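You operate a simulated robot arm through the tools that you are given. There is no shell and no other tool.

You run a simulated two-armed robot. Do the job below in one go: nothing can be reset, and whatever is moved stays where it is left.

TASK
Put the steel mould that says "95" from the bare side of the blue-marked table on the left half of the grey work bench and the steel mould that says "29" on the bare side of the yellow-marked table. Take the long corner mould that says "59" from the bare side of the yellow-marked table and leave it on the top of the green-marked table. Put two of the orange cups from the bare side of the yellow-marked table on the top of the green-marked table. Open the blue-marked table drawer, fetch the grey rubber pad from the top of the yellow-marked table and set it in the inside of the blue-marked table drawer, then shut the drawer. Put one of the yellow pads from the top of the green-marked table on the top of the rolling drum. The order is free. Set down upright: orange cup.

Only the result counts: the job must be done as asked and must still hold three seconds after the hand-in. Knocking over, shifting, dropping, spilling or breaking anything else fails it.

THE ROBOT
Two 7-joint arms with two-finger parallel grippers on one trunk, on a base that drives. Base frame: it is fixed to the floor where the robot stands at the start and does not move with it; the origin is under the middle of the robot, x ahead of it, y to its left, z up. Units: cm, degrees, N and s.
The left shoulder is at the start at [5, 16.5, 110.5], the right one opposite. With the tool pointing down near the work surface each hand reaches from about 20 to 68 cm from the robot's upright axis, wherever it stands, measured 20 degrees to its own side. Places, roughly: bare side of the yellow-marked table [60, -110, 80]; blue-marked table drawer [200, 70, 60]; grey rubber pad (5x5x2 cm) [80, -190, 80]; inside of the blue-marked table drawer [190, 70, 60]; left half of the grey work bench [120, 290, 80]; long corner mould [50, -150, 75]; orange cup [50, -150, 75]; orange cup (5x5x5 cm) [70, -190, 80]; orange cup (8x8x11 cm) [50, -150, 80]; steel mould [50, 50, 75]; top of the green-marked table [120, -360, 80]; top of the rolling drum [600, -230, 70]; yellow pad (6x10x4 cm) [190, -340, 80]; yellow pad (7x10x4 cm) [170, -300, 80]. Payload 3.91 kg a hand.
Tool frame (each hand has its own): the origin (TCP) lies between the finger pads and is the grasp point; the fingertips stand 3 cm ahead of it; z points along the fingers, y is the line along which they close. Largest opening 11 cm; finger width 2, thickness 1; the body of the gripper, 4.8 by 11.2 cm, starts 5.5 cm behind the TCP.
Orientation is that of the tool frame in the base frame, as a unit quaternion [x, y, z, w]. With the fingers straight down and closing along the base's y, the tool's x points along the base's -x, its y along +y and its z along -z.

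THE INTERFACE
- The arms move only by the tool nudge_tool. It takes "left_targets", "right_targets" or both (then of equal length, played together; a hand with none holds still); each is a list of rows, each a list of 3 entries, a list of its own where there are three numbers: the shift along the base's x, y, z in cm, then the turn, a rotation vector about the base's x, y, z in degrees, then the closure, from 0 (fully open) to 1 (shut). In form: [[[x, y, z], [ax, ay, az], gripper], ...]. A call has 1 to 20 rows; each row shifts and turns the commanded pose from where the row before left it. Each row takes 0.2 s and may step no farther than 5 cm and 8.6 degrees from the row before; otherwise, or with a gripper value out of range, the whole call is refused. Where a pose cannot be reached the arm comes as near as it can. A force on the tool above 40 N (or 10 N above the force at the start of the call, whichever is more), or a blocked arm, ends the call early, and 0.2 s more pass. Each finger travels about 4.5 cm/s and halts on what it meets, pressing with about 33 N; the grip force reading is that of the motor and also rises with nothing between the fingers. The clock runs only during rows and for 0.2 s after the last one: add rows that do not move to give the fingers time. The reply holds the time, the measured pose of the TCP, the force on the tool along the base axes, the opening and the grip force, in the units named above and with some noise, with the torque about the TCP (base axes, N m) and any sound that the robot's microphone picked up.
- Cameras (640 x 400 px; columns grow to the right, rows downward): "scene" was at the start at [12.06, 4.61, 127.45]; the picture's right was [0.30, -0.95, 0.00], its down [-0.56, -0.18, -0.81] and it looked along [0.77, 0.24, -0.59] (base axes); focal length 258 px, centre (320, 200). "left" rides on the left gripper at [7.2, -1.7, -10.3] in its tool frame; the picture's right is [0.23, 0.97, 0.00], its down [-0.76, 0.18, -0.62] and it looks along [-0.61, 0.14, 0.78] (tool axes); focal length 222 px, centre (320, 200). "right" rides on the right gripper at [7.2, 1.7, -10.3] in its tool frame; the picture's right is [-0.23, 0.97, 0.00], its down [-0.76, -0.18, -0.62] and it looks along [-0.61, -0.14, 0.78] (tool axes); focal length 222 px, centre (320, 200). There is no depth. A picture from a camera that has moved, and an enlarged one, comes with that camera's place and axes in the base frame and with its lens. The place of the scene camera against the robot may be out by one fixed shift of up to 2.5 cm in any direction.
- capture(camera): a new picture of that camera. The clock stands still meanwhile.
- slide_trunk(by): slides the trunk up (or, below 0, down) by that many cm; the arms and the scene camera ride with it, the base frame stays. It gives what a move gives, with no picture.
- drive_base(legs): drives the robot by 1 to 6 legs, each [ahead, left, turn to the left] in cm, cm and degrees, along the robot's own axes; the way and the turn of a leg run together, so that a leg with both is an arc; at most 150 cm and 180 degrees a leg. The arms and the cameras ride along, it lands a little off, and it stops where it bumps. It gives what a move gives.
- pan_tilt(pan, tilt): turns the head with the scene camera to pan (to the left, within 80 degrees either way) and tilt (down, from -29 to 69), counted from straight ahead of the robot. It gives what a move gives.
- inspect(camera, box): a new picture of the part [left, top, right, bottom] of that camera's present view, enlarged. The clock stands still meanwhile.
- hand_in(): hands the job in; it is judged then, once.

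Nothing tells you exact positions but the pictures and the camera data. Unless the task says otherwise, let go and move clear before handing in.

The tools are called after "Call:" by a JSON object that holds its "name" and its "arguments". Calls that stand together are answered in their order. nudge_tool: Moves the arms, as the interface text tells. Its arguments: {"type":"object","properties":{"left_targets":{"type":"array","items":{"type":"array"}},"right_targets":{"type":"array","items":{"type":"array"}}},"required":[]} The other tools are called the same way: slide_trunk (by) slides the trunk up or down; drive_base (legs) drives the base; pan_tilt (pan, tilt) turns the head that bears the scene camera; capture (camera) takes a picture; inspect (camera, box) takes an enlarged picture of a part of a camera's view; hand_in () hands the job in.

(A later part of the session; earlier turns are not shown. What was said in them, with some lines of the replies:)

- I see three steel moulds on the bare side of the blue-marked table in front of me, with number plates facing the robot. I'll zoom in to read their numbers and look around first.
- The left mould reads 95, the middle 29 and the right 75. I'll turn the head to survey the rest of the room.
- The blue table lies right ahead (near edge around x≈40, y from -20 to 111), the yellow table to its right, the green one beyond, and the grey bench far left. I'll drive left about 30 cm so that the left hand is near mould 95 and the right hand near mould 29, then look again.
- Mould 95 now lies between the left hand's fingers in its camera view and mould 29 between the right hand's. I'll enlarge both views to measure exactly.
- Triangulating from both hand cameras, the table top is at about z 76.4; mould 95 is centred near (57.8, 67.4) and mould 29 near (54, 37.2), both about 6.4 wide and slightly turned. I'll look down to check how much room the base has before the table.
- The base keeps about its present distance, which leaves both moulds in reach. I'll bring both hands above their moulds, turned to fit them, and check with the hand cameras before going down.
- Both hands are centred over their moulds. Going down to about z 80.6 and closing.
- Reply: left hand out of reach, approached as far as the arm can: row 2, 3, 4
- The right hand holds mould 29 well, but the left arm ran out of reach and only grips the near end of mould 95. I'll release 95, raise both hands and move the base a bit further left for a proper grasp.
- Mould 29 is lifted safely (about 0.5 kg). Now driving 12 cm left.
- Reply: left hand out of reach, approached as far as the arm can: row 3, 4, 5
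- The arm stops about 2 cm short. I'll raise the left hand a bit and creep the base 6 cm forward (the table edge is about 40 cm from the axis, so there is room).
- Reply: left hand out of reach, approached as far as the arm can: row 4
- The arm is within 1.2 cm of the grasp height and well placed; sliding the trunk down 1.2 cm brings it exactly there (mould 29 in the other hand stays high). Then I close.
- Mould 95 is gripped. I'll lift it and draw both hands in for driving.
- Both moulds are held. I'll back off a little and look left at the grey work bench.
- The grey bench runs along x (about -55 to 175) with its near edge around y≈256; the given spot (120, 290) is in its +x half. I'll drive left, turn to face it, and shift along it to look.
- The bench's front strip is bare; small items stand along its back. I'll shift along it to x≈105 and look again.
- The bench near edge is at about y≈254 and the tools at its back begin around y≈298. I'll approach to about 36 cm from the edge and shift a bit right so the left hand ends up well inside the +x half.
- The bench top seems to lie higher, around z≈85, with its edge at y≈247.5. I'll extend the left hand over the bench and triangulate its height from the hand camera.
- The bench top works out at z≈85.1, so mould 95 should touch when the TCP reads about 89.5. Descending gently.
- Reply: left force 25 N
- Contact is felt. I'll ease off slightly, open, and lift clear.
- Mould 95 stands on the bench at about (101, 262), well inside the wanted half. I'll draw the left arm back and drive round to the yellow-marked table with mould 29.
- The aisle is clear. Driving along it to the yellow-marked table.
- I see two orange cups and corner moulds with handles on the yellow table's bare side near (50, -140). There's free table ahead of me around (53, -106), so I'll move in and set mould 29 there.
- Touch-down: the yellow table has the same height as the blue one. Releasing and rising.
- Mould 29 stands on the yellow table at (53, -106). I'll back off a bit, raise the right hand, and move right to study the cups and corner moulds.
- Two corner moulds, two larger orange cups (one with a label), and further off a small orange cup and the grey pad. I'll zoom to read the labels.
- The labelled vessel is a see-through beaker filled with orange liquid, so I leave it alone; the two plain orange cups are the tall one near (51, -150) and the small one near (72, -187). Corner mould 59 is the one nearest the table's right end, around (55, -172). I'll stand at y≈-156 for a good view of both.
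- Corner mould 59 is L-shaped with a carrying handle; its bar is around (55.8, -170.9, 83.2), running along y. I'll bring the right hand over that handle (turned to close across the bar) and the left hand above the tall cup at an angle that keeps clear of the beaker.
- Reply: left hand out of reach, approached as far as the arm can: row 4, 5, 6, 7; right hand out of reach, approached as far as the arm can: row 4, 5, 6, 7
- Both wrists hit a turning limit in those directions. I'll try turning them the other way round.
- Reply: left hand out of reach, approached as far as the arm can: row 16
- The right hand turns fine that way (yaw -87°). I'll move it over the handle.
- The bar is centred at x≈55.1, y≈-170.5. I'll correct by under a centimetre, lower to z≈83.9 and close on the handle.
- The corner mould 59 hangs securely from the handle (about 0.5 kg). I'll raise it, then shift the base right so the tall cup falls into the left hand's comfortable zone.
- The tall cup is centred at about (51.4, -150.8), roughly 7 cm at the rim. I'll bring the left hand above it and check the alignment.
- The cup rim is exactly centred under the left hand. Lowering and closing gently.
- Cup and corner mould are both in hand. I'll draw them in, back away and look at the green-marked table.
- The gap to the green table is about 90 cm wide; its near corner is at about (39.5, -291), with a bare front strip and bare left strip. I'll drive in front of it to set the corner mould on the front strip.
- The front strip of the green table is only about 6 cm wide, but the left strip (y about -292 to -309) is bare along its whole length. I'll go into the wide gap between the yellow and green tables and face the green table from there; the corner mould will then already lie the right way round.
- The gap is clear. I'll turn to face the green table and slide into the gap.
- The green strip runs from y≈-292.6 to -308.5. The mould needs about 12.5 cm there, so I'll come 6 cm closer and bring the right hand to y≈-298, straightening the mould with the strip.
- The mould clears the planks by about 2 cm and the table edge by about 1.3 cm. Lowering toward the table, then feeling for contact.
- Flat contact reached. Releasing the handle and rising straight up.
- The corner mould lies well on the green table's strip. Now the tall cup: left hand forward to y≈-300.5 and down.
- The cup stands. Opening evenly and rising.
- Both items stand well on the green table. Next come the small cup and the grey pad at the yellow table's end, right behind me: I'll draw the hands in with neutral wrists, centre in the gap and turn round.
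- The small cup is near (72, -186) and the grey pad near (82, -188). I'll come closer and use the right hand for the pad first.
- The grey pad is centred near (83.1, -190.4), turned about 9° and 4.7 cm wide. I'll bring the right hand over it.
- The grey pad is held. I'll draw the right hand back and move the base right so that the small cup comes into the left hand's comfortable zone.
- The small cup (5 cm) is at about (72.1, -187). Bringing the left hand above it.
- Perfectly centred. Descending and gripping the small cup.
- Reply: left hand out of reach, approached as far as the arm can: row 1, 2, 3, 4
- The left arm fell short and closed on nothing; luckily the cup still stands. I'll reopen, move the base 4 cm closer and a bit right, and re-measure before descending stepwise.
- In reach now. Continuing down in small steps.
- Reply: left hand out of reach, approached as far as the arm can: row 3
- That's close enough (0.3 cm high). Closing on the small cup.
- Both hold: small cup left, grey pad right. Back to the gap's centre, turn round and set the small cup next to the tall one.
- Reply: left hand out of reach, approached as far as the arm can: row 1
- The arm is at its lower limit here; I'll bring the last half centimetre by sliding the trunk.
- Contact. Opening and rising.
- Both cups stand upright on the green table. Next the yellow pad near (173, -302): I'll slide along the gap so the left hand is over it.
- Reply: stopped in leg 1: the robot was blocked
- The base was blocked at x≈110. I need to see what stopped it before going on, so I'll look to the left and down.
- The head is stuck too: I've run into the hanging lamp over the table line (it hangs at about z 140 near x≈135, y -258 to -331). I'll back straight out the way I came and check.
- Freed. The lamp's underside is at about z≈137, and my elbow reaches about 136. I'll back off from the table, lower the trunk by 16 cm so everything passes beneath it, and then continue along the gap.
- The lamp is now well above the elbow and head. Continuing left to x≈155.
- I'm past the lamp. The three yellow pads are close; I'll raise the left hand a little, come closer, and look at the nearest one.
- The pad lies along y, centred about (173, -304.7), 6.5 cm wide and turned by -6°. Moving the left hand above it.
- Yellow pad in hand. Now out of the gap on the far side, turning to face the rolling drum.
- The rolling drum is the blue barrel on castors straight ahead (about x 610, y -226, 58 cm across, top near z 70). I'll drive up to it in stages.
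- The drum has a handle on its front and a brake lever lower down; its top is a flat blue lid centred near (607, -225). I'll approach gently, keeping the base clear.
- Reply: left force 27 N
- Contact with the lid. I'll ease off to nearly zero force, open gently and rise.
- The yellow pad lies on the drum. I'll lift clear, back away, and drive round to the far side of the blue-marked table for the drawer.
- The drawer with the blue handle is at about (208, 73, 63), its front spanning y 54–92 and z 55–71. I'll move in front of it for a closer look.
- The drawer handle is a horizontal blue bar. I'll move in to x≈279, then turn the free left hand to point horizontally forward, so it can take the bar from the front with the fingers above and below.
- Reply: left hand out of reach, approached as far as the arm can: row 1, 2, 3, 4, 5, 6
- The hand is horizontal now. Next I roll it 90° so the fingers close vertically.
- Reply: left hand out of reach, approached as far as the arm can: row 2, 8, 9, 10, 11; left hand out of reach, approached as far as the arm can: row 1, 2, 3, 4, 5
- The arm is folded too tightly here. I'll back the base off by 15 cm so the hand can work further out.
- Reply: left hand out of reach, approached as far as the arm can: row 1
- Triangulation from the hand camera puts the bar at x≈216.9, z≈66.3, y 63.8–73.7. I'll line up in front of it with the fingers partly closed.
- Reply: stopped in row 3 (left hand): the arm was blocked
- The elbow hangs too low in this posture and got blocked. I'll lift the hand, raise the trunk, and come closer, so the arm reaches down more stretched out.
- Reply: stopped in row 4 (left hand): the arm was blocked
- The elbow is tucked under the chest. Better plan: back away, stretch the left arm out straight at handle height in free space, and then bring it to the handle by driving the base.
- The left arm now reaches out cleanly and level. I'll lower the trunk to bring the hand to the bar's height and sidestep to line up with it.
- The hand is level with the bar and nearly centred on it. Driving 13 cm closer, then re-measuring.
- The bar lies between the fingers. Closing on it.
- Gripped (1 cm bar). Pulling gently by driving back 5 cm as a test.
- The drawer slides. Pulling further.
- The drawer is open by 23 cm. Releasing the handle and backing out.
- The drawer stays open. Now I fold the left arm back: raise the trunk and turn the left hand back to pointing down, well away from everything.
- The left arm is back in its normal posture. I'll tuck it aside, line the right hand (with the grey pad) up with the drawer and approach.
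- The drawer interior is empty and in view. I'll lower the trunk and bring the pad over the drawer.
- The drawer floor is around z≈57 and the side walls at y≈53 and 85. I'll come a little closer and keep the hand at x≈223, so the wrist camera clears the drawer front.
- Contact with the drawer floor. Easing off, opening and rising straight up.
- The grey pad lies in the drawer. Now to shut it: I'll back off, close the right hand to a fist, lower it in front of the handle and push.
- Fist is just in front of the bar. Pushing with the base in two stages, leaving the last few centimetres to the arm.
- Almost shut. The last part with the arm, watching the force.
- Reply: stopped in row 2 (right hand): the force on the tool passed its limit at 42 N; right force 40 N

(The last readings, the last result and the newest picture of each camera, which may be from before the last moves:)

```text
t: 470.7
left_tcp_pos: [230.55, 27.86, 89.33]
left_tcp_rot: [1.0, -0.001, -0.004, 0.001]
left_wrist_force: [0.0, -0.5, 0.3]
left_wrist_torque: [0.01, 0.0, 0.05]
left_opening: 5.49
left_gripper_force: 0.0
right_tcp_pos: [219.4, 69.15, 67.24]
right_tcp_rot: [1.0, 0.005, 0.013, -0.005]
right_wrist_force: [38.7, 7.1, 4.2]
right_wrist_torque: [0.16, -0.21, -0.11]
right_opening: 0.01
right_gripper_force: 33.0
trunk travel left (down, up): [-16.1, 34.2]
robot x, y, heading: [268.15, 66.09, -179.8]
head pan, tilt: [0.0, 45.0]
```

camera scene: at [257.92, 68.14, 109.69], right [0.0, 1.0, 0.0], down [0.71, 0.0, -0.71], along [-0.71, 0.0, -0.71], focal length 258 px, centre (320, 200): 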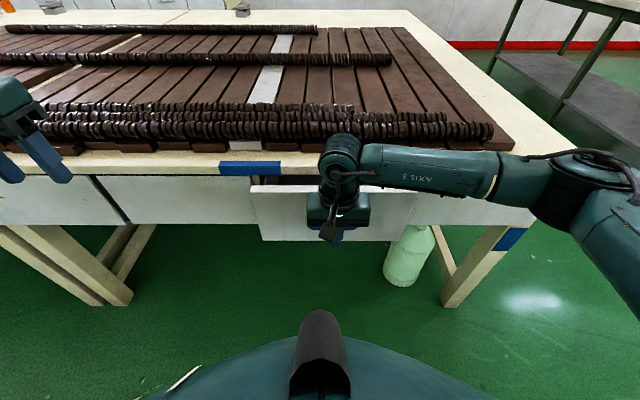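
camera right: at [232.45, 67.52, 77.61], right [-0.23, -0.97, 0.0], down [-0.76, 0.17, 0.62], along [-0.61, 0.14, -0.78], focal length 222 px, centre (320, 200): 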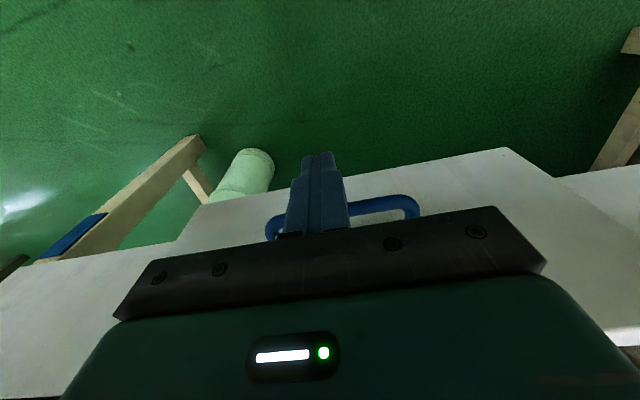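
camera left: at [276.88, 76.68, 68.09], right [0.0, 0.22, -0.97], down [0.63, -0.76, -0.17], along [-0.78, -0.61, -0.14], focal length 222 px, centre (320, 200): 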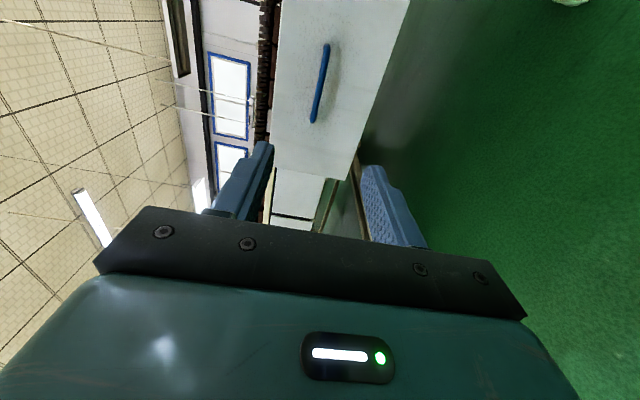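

It has come to a hard stop. I'll ease back and check whether the drawer front is flush.

Call:
{"name": "nudge_tool", "arguments": {"right_targets": [[[1, 0, 0], [0, 0, 0], 1], [[3, 0, 0], [0, 0, 0], 1], [[4, 0, 0], [0, 0, 0], 1], [[4, 0, 0], [0, 0, 0], 1], [[0, 4, 3], [0, 0, 0], 1], [[0, 4, 3], [0, 0, 0], 1], [[0, 0, 0], [0, 0, 0], 1]]}}

Call:
{"name": "capture", "arguments": {"camera": "scene"}}

Call:
{"name": "inspect", "arguments": {"camera": "scene", "box": [200, 140, 440, 270]}}

Call:
{"name": "capture", "arguments": {"camera": "right"}}

```text
t: 472.3
left_tcp_pos: [230.29, 27.74, 89.27]
left_tcp_rot: [1.0, -0.001, -0.003, 0.001]
left_wrist_force: [0.1, 0.6, -0.2]
left_wrist_torque: [-0.01, -0.01, 0.02]
left_opening: 5.49
left_gripper_force: 0.1
right_tcp_pos: [230.98, 77.22, 73.46]
right_tcp_rot: [1.0, 0.003, 0.008, -0.003]
right_wrist_force: [-0.1, -0.7, 0.7]
right_wrist_torque: [0.0, -0.03, 0.02]
right_opening: 0.0
right_gripper_force: 32.5
trunk travel left (down, up): [-16.1, 34.2]
robot x, y, heading: [268.17, 66.14, -179.9]
head pan, tilt: [0.0, 45.0]
```

```text
taken
camera scene: at [257.97, 68.16, 109.69], right [0.0, 1.0, 0.0], down [0.71, 0.0, -0.71], along [-0.71, 0.0, -0.71], focal length 258 px, centre (320, 200)
```

scene: 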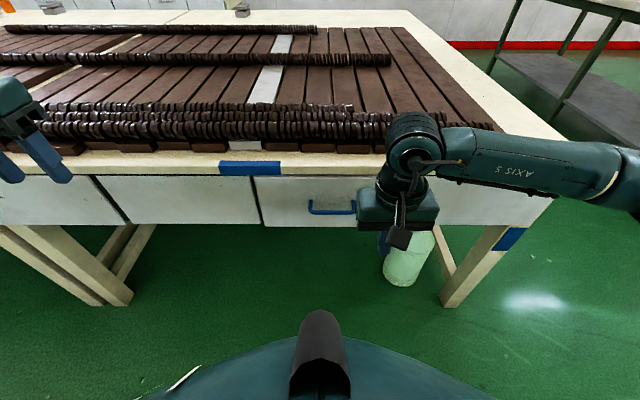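

```text
2.67 times, centred on (320, 205) of scene
camera zoom: at [257.97, 68.16, 109.69], right [0.0, 1.0, 0.0], down [0.71, 0.0, -0.71], along [-0.71, 0.0, -0.71], focal length 689 px, centre (320, 187)
```

zoom: 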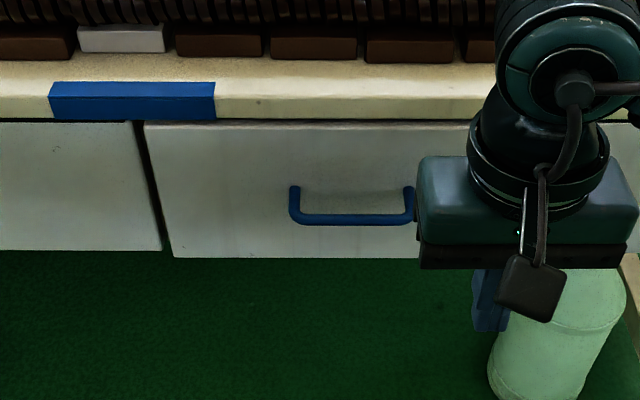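

```text
taken
camera right: at [238.05, 75.5, 83.75], right [-0.22, -0.97, -0.01], down [-0.77, 0.17, 0.61], along [-0.6, 0.14, -0.79], focal length 222 px, centre (320, 200)
```

right: 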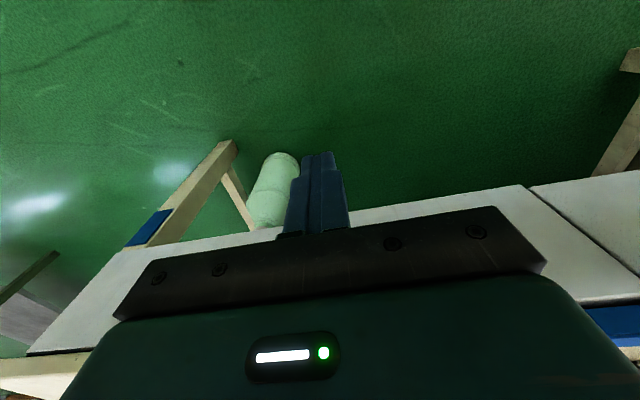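

The bar is back at the same place as before opening, so the drawer is shut. I'll back the robot away and double-check the placed items from a distance.

Call:
{"name": "drive_base", "arguments": {"legs": [[-45, 0, 0]]}}

Call:
{"name": "slide_trunk", "arguments": {"by": 14}}

Call:
{"name": "pan_tilt", "arguments": {"pan": 55, "tilt": 15}}

Call:
{"name": "capture", "arguments": {"camera": "scene"}}

Call:
{"name": "pan_tilt", "arguments": {"pan": 0, "tilt": 25}}

Call:
{"name": "capture", "arguments": {"camera": "scene"}}

```text
t: 475.0
left_tcp_pos: [274.8, 28.15, 89.14]
left_tcp_rot: [1.0, -0.003, -0.003, 0.001]
left_wrist_force: [0.2, 0.1, -0.6]
left_wrist_torque: [-0.01, 0.01, -0.03]
left_opening: 5.5
left_gripper_force: 0.2
right_tcp_pos: [275.52, 77.5, 73.27]
right_tcp_rot: [1.0, 0.0, 0.008, -0.003]
right_wrist_force: [-0.2, -0.2, 0.0]
right_wrist_torque: [0.0, -0.02, 0.03]
right_opening: 0.0
right_gripper_force: 33.4
trunk travel left (down, up): [-16.1, 34.2]
robot x, y, heading: [312.7, 66.37, 180.3]
head pan, tilt: [0.0, 45.0]
```

```text
t: 476.7
left_tcp_pos: [274.83, 28.07, 103.23]
left_tcp_rot: [1.0, -0.002, -0.003, 0.001]
left_wrist_force: [-0.2, -0.2, -0.5]
left_wrist_torque: [0.03, -0.01, 0.01]
left_opening: 5.48
left_gripper_force: 0.1
right_tcp_pos: [275.61, 77.45, 87.29]
right_tcp_rot: [1.0, 0.0, 0.008, -0.003]
right_wrist_force: [-1.1, 0.8, 0.1]
right_wrist_torque: [0.0, 0.0, -0.03]
right_opening: 0.0
right_gripper_force: 33.6
trunk travel left (down, up): [-30.1, 20.2]
robot x, y, heading: [312.99, 66.11, 179.9]
head pan, tilt: [0.0, 45.0]
```

```text
t: 477.9
left_tcp_pos: [274.82, 28.08, 103.18]
left_tcp_rot: [1.0, -0.003, -0.003, 0.001]
left_wrist_force: [0.0, -0.9, 0.6]
left_wrist_torque: [-0.03, 0.02, -0.01]
left_opening: 5.48
left_gripper_force: 0.1
right_tcp_pos: [275.56, 77.31, 87.32]
right_tcp_rot: [1.0, 0.0, 0.009, -0.003]
right_wrist_force: [-0.2, 0.6, -0.4]
right_wrist_torque: [0.05, -0.03, 0.01]
right_opening: 0.0
right_gripper_force: 33.2
trunk travel left (down, up): [-30.1, 20.2]
robot x, y, heading: [312.9, 66.72, 179.8]
head pan, tilt: [55.0, 15.0]
```

```text
taken
camera scene: at [305.39, 60.64, 128.37], right [-0.82, 0.57, 0.0], down [0.15, 0.21, -0.97], along [-0.55, -0.79, -0.26], focal length 258 px, centre (320, 200)
```

scene: 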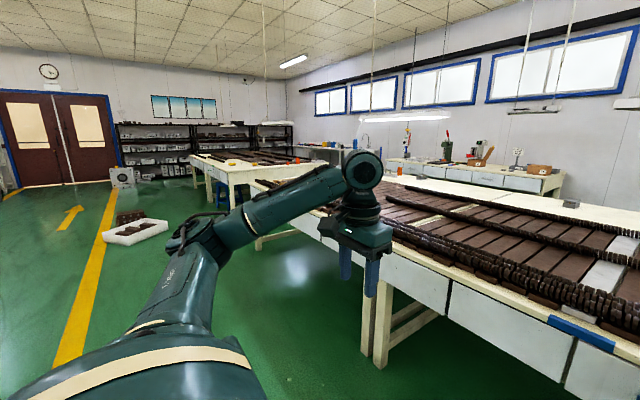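

```text
t: 479.2
left_tcp_pos: [274.8, 28.11, 103.12]
left_tcp_rot: [1.0, -0.002, -0.003, 0.0]
left_wrist_force: [-0.3, -0.4, -0.3]
left_wrist_torque: [0.0, -0.03, -0.01]
left_opening: 5.48
left_gripper_force: 0.0
right_tcp_pos: [275.63, 77.49, 87.37]
right_tcp_rot: [1.0, 0.0, 0.007, -0.004]
right_wrist_force: [-0.1, 0.2, 0.2]
right_wrist_torque: [0.04, 0.02, 0.0]
right_opening: 0.0
right_gripper_force: 33.1
trunk travel left (down, up): [-30.1, 20.2]
robot x, y, heading: [312.75, 66.36, 179.9]
head pan, tilt: [0.0, 25.0]
```

```text
taken
camera scene: at [301.54, 68.28, 126.75], right [0.0, 1.0, 0.0], down [0.42, 0.0, -0.91], along [-0.91, 0.0, -0.42], focal length 258 px, centre (320, 200)
```

scene: 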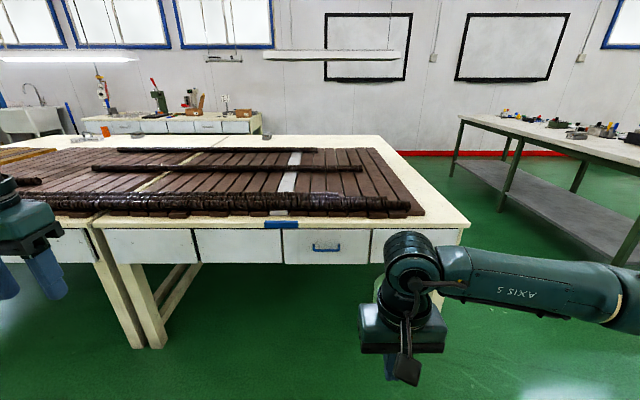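

Call:
{"name": "inspect", "arguments": {"camera": "scene", "box": [180, 210, 420, 280]}}

Call:
{"name": "pan_tilt", "arguments": {"pan": -40, "tilt": 10}}

Call:
{"name": "capture", "arguments": {"camera": "scene"}}

Call:
{"name": "pan_tilt", "arguments": {"pan": 55, "tilt": 10}}

Call:
{"name": "inspect", "arguments": {"camera": "scene", "box": [180, 120, 340, 200]}}

```text
2.67 times, centred on (300, 245) of scene
camera zoom: at [301.54, 68.28, 126.75], right [0.0, 1.0, 0.0], down [0.42, 0.0, -0.91], along [-0.91, 0.0, -0.42], focal length 689 px, centre (373, 80)
```

zoom: 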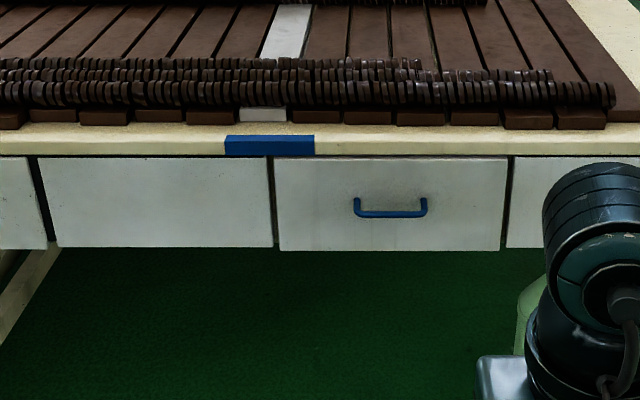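

```text
t: 480.2
left_tcp_pos: [274.82, 28.11, 103.31]
left_tcp_rot: [1.0, -0.003, -0.004, 0.001]
left_wrist_force: [-0.1, 0.4, -0.4]
left_wrist_torque: [0.0, 0.0, -0.01]
left_opening: 5.48
left_gripper_force: 0.0
right_tcp_pos: [275.59, 77.43, 87.45]
right_tcp_rot: [1.0, 0.0, 0.007, -0.003]
right_wrist_force: [0.4, 0.7, -1.1]
right_wrist_torque: [-0.01, -0.01, 0.0]
right_opening: 0.0
right_gripper_force: 33.0
trunk travel left (down, up): [-30.1, 20.2]
robot x, y, heading: [312.81, 66.31, 180.0]
head pan, tilt: [-40.0, 10.0]
```

```text
taken
camera scene: at [303.63, 74.26, 129.19], right [0.64, 0.77, 0.0], down [0.13, -0.11, -0.98], along [-0.75, 0.63, -0.17], focal length 258 px, centre (320, 200)
```

scene: 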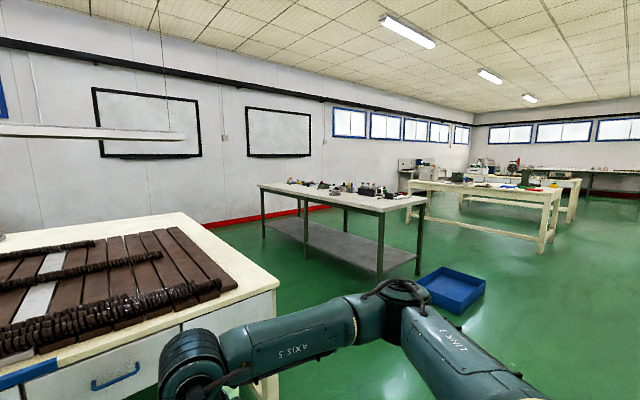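

```text
t: 482.0
left_tcp_pos: [274.73, 28.09, 103.27]
left_tcp_rot: [1.0, -0.003, -0.003, 0.0]
left_wrist_force: [0.1, 0.5, -0.3]
left_wrist_torque: [0.02, -0.03, 0.0]
left_opening: 5.48
left_gripper_force: 0.0
right_tcp_pos: [275.64, 77.36, 87.32]
right_tcp_rot: [1.0, -0.001, 0.008, -0.003]
right_wrist_force: [-0.4, 0.6, -1.0]
right_wrist_torque: [0.0, -0.02, -0.02]
right_opening: 0.03
right_gripper_force: 32.6
trunk travel left (down, up): [-30.1, 20.2]
robot x, y, heading: [313.13, 66.33, 180.0]
head pan, tilt: [55.0, 10.0]
```

```text
4.00 times, centred on (260, 160) of scene
camera zoom: at [305.42, 60.67, 129.19], right [-0.82, 0.57, 0.0], down [0.1, 0.14, -0.98], along [-0.57, -0.81, -0.17], focal length 1034 px, centre (560, 360)
```

zoom: 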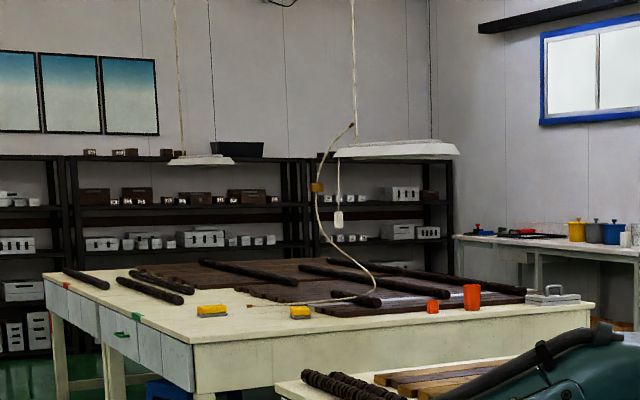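

The green table shows corner mould 59 and both orange cups standing upright. Now the bench and the yellow table's bare side.

Call:
{"name": "inspect", "arguments": {"camera": "scene", "box": [340, 130, 420, 200]}}

Call:
{"name": "pan_tilt", "arguments": {"pan": -40, "tilt": 10}}

Call:
{"name": "inspect", "arguments": {"camera": "scene", "box": [240, 160, 440, 290]}}

Call:
{"name": "pan_tilt", "arguments": {"pan": 35, "tilt": 12}}

Call:
{"name": "inspect", "arguments": {"camera": "scene", "box": [200, 150, 440, 280]}}

```text
5.71 times, centred on (380, 165) of scene
camera zoom: at [305.42, 60.67, 129.19], right [-0.82, 0.57, 0.0], down [0.1, 0.14, -0.98], along [-0.57, -0.81, -0.17], focal length 1477 px, centre (-23, 400)
```

zoom: 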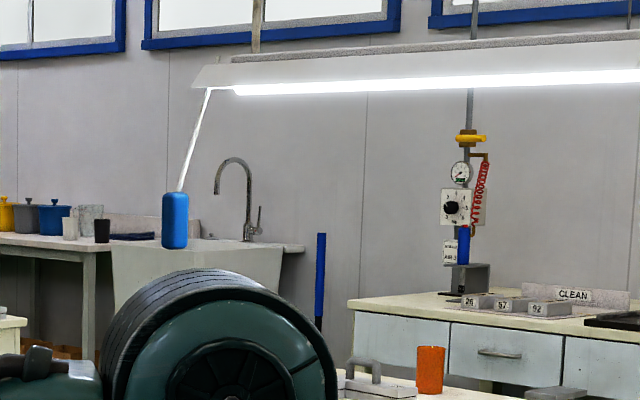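

```text
t: 483.7
left_tcp_pos: [274.78, 28.1, 103.31]
left_tcp_rot: [1.0, -0.003, -0.003, 0.001]
left_wrist_force: [-0.1, 0.5, 0.5]
left_wrist_torque: [0.01, 0.01, 0.03]
left_opening: 5.48
left_gripper_force: 0.1
right_tcp_pos: [275.56, 77.42, 87.45]
right_tcp_rot: [1.0, -0.001, 0.007, -0.004]
right_wrist_force: [0.3, 0.2, 0.2]
right_wrist_torque: [0.03, -0.01, 0.01]
right_opening: 0.0
right_gripper_force: 33.0
trunk travel left (down, up): [-30.1, 20.2]
robot x, y, heading: [313.02, 66.37, 180.2]
head pan, tilt: [-40.0, 10.0]
```

```text
3.08 times, centred on (340, 225) of scene
camera zoom: at [303.63, 74.26, 129.19], right [0.64, 0.77, 0.0], down [0.13, -0.11, -0.98], along [-0.75, 0.63, -0.17], focal length 796 px, centre (258, 123)
```

zoom: 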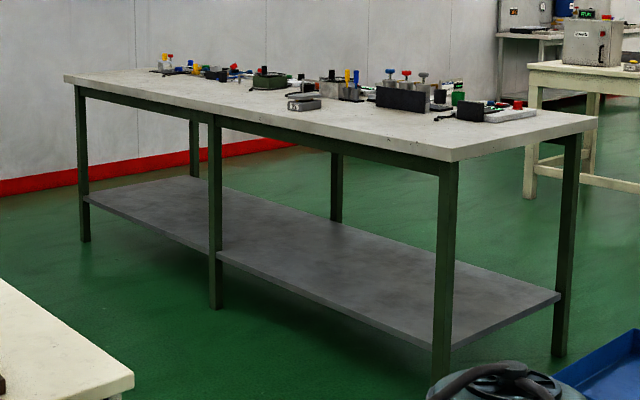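

```text
t: 485.1
left_tcp_pos: [274.8, 28.14, 103.23]
left_tcp_rot: [1.0, -0.003, -0.004, 0.001]
left_wrist_force: [-1.0, -0.6, 0.5]
left_wrist_torque: [-0.02, -0.01, -0.01]
left_opening: 5.51
left_gripper_force: 0.0
right_tcp_pos: [275.66, 77.5, 87.36]
right_tcp_rot: [1.0, 0.0, 0.008, -0.004]
right_wrist_force: [0.5, -0.5, -0.1]
right_wrist_torque: [0.02, -0.02, -0.02]
right_opening: 0.0
right_gripper_force: 32.8
trunk travel left (down, up): [-30.1, 20.2]
robot x, y, heading: [312.93, 66.24, 180.0]
head pan, tilt: [35.0, 12.0]
```

```text
2.67 times, centred on (320, 215) of scene
camera zoom: at [303.12, 62.95, 128.86], right [-0.57, 0.82, 0.0], down [0.17, 0.12, -0.98], along [-0.8, -0.56, -0.21], focal length 689 px, centre (320, 160)
```

zoom: 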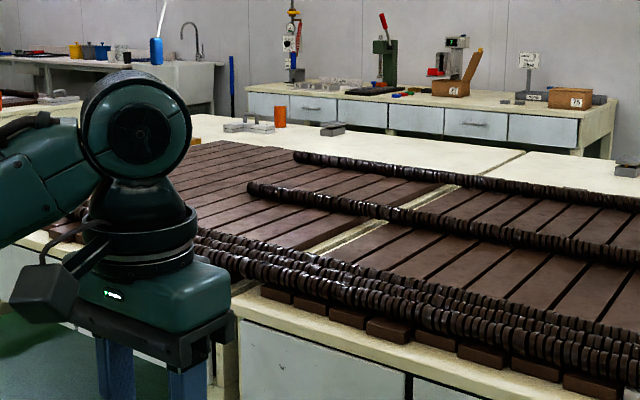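

Everything is where it should be: 95 on the bench's +x half, 29 on the yellow table's bare side, corner mould 59 and two upright orange cups on the green table, the yellow pad on the drum, and the grey pad in the shut drawer. Both hands are empty and clear, so I hand in.

Call:
{"name": "hand_in", "arguments": {}}

```text
The job is handed in.
```

I've handed in the job with every item placed. I rechecked the bench, the yellow and green tables and the drawer from a distance just before handing in. The drum I checked only when I set the yellow pad down on it.

- **Steel mould 95:** on the grey work bench at about (100, 262). I took the half around your coordinate (120, 290) to be the left half.
- **Steel mould 29:** on the bare side of the yellow-marked table at about (53, -106).
- **Long corner mould 59:** on the bare strip of the green-marked table's top, nearest the yellow-marked table.
- **Orange cups:** the tall one and the small one are both upright on the green-marked table. I left the see-through beaker of orange liquid where it was, because I did not count it as an orange cup and it could have spilled.
- **Grey rubber pad:** on the floor of the blue-marked table's drawer, which I pushed shut to its stop. The handle measures the same position as before I opened it.
- **Yellow pad:** on the lid of the rolling drum. The drum did not roll while I set the pad down.

- **Lamp bump:** while driving along the gap beside the green-marked table, the robot was blocked, most likely by the hanging lamp above it. I backed out, lowered the trunk and passed beneath it. The lamp looked in place afterwards and nothing on the table had moved.
- **Missed grasp:** my first try at the small cup closed on nothing. The cup stayed standing, and I picked it up on the second try.
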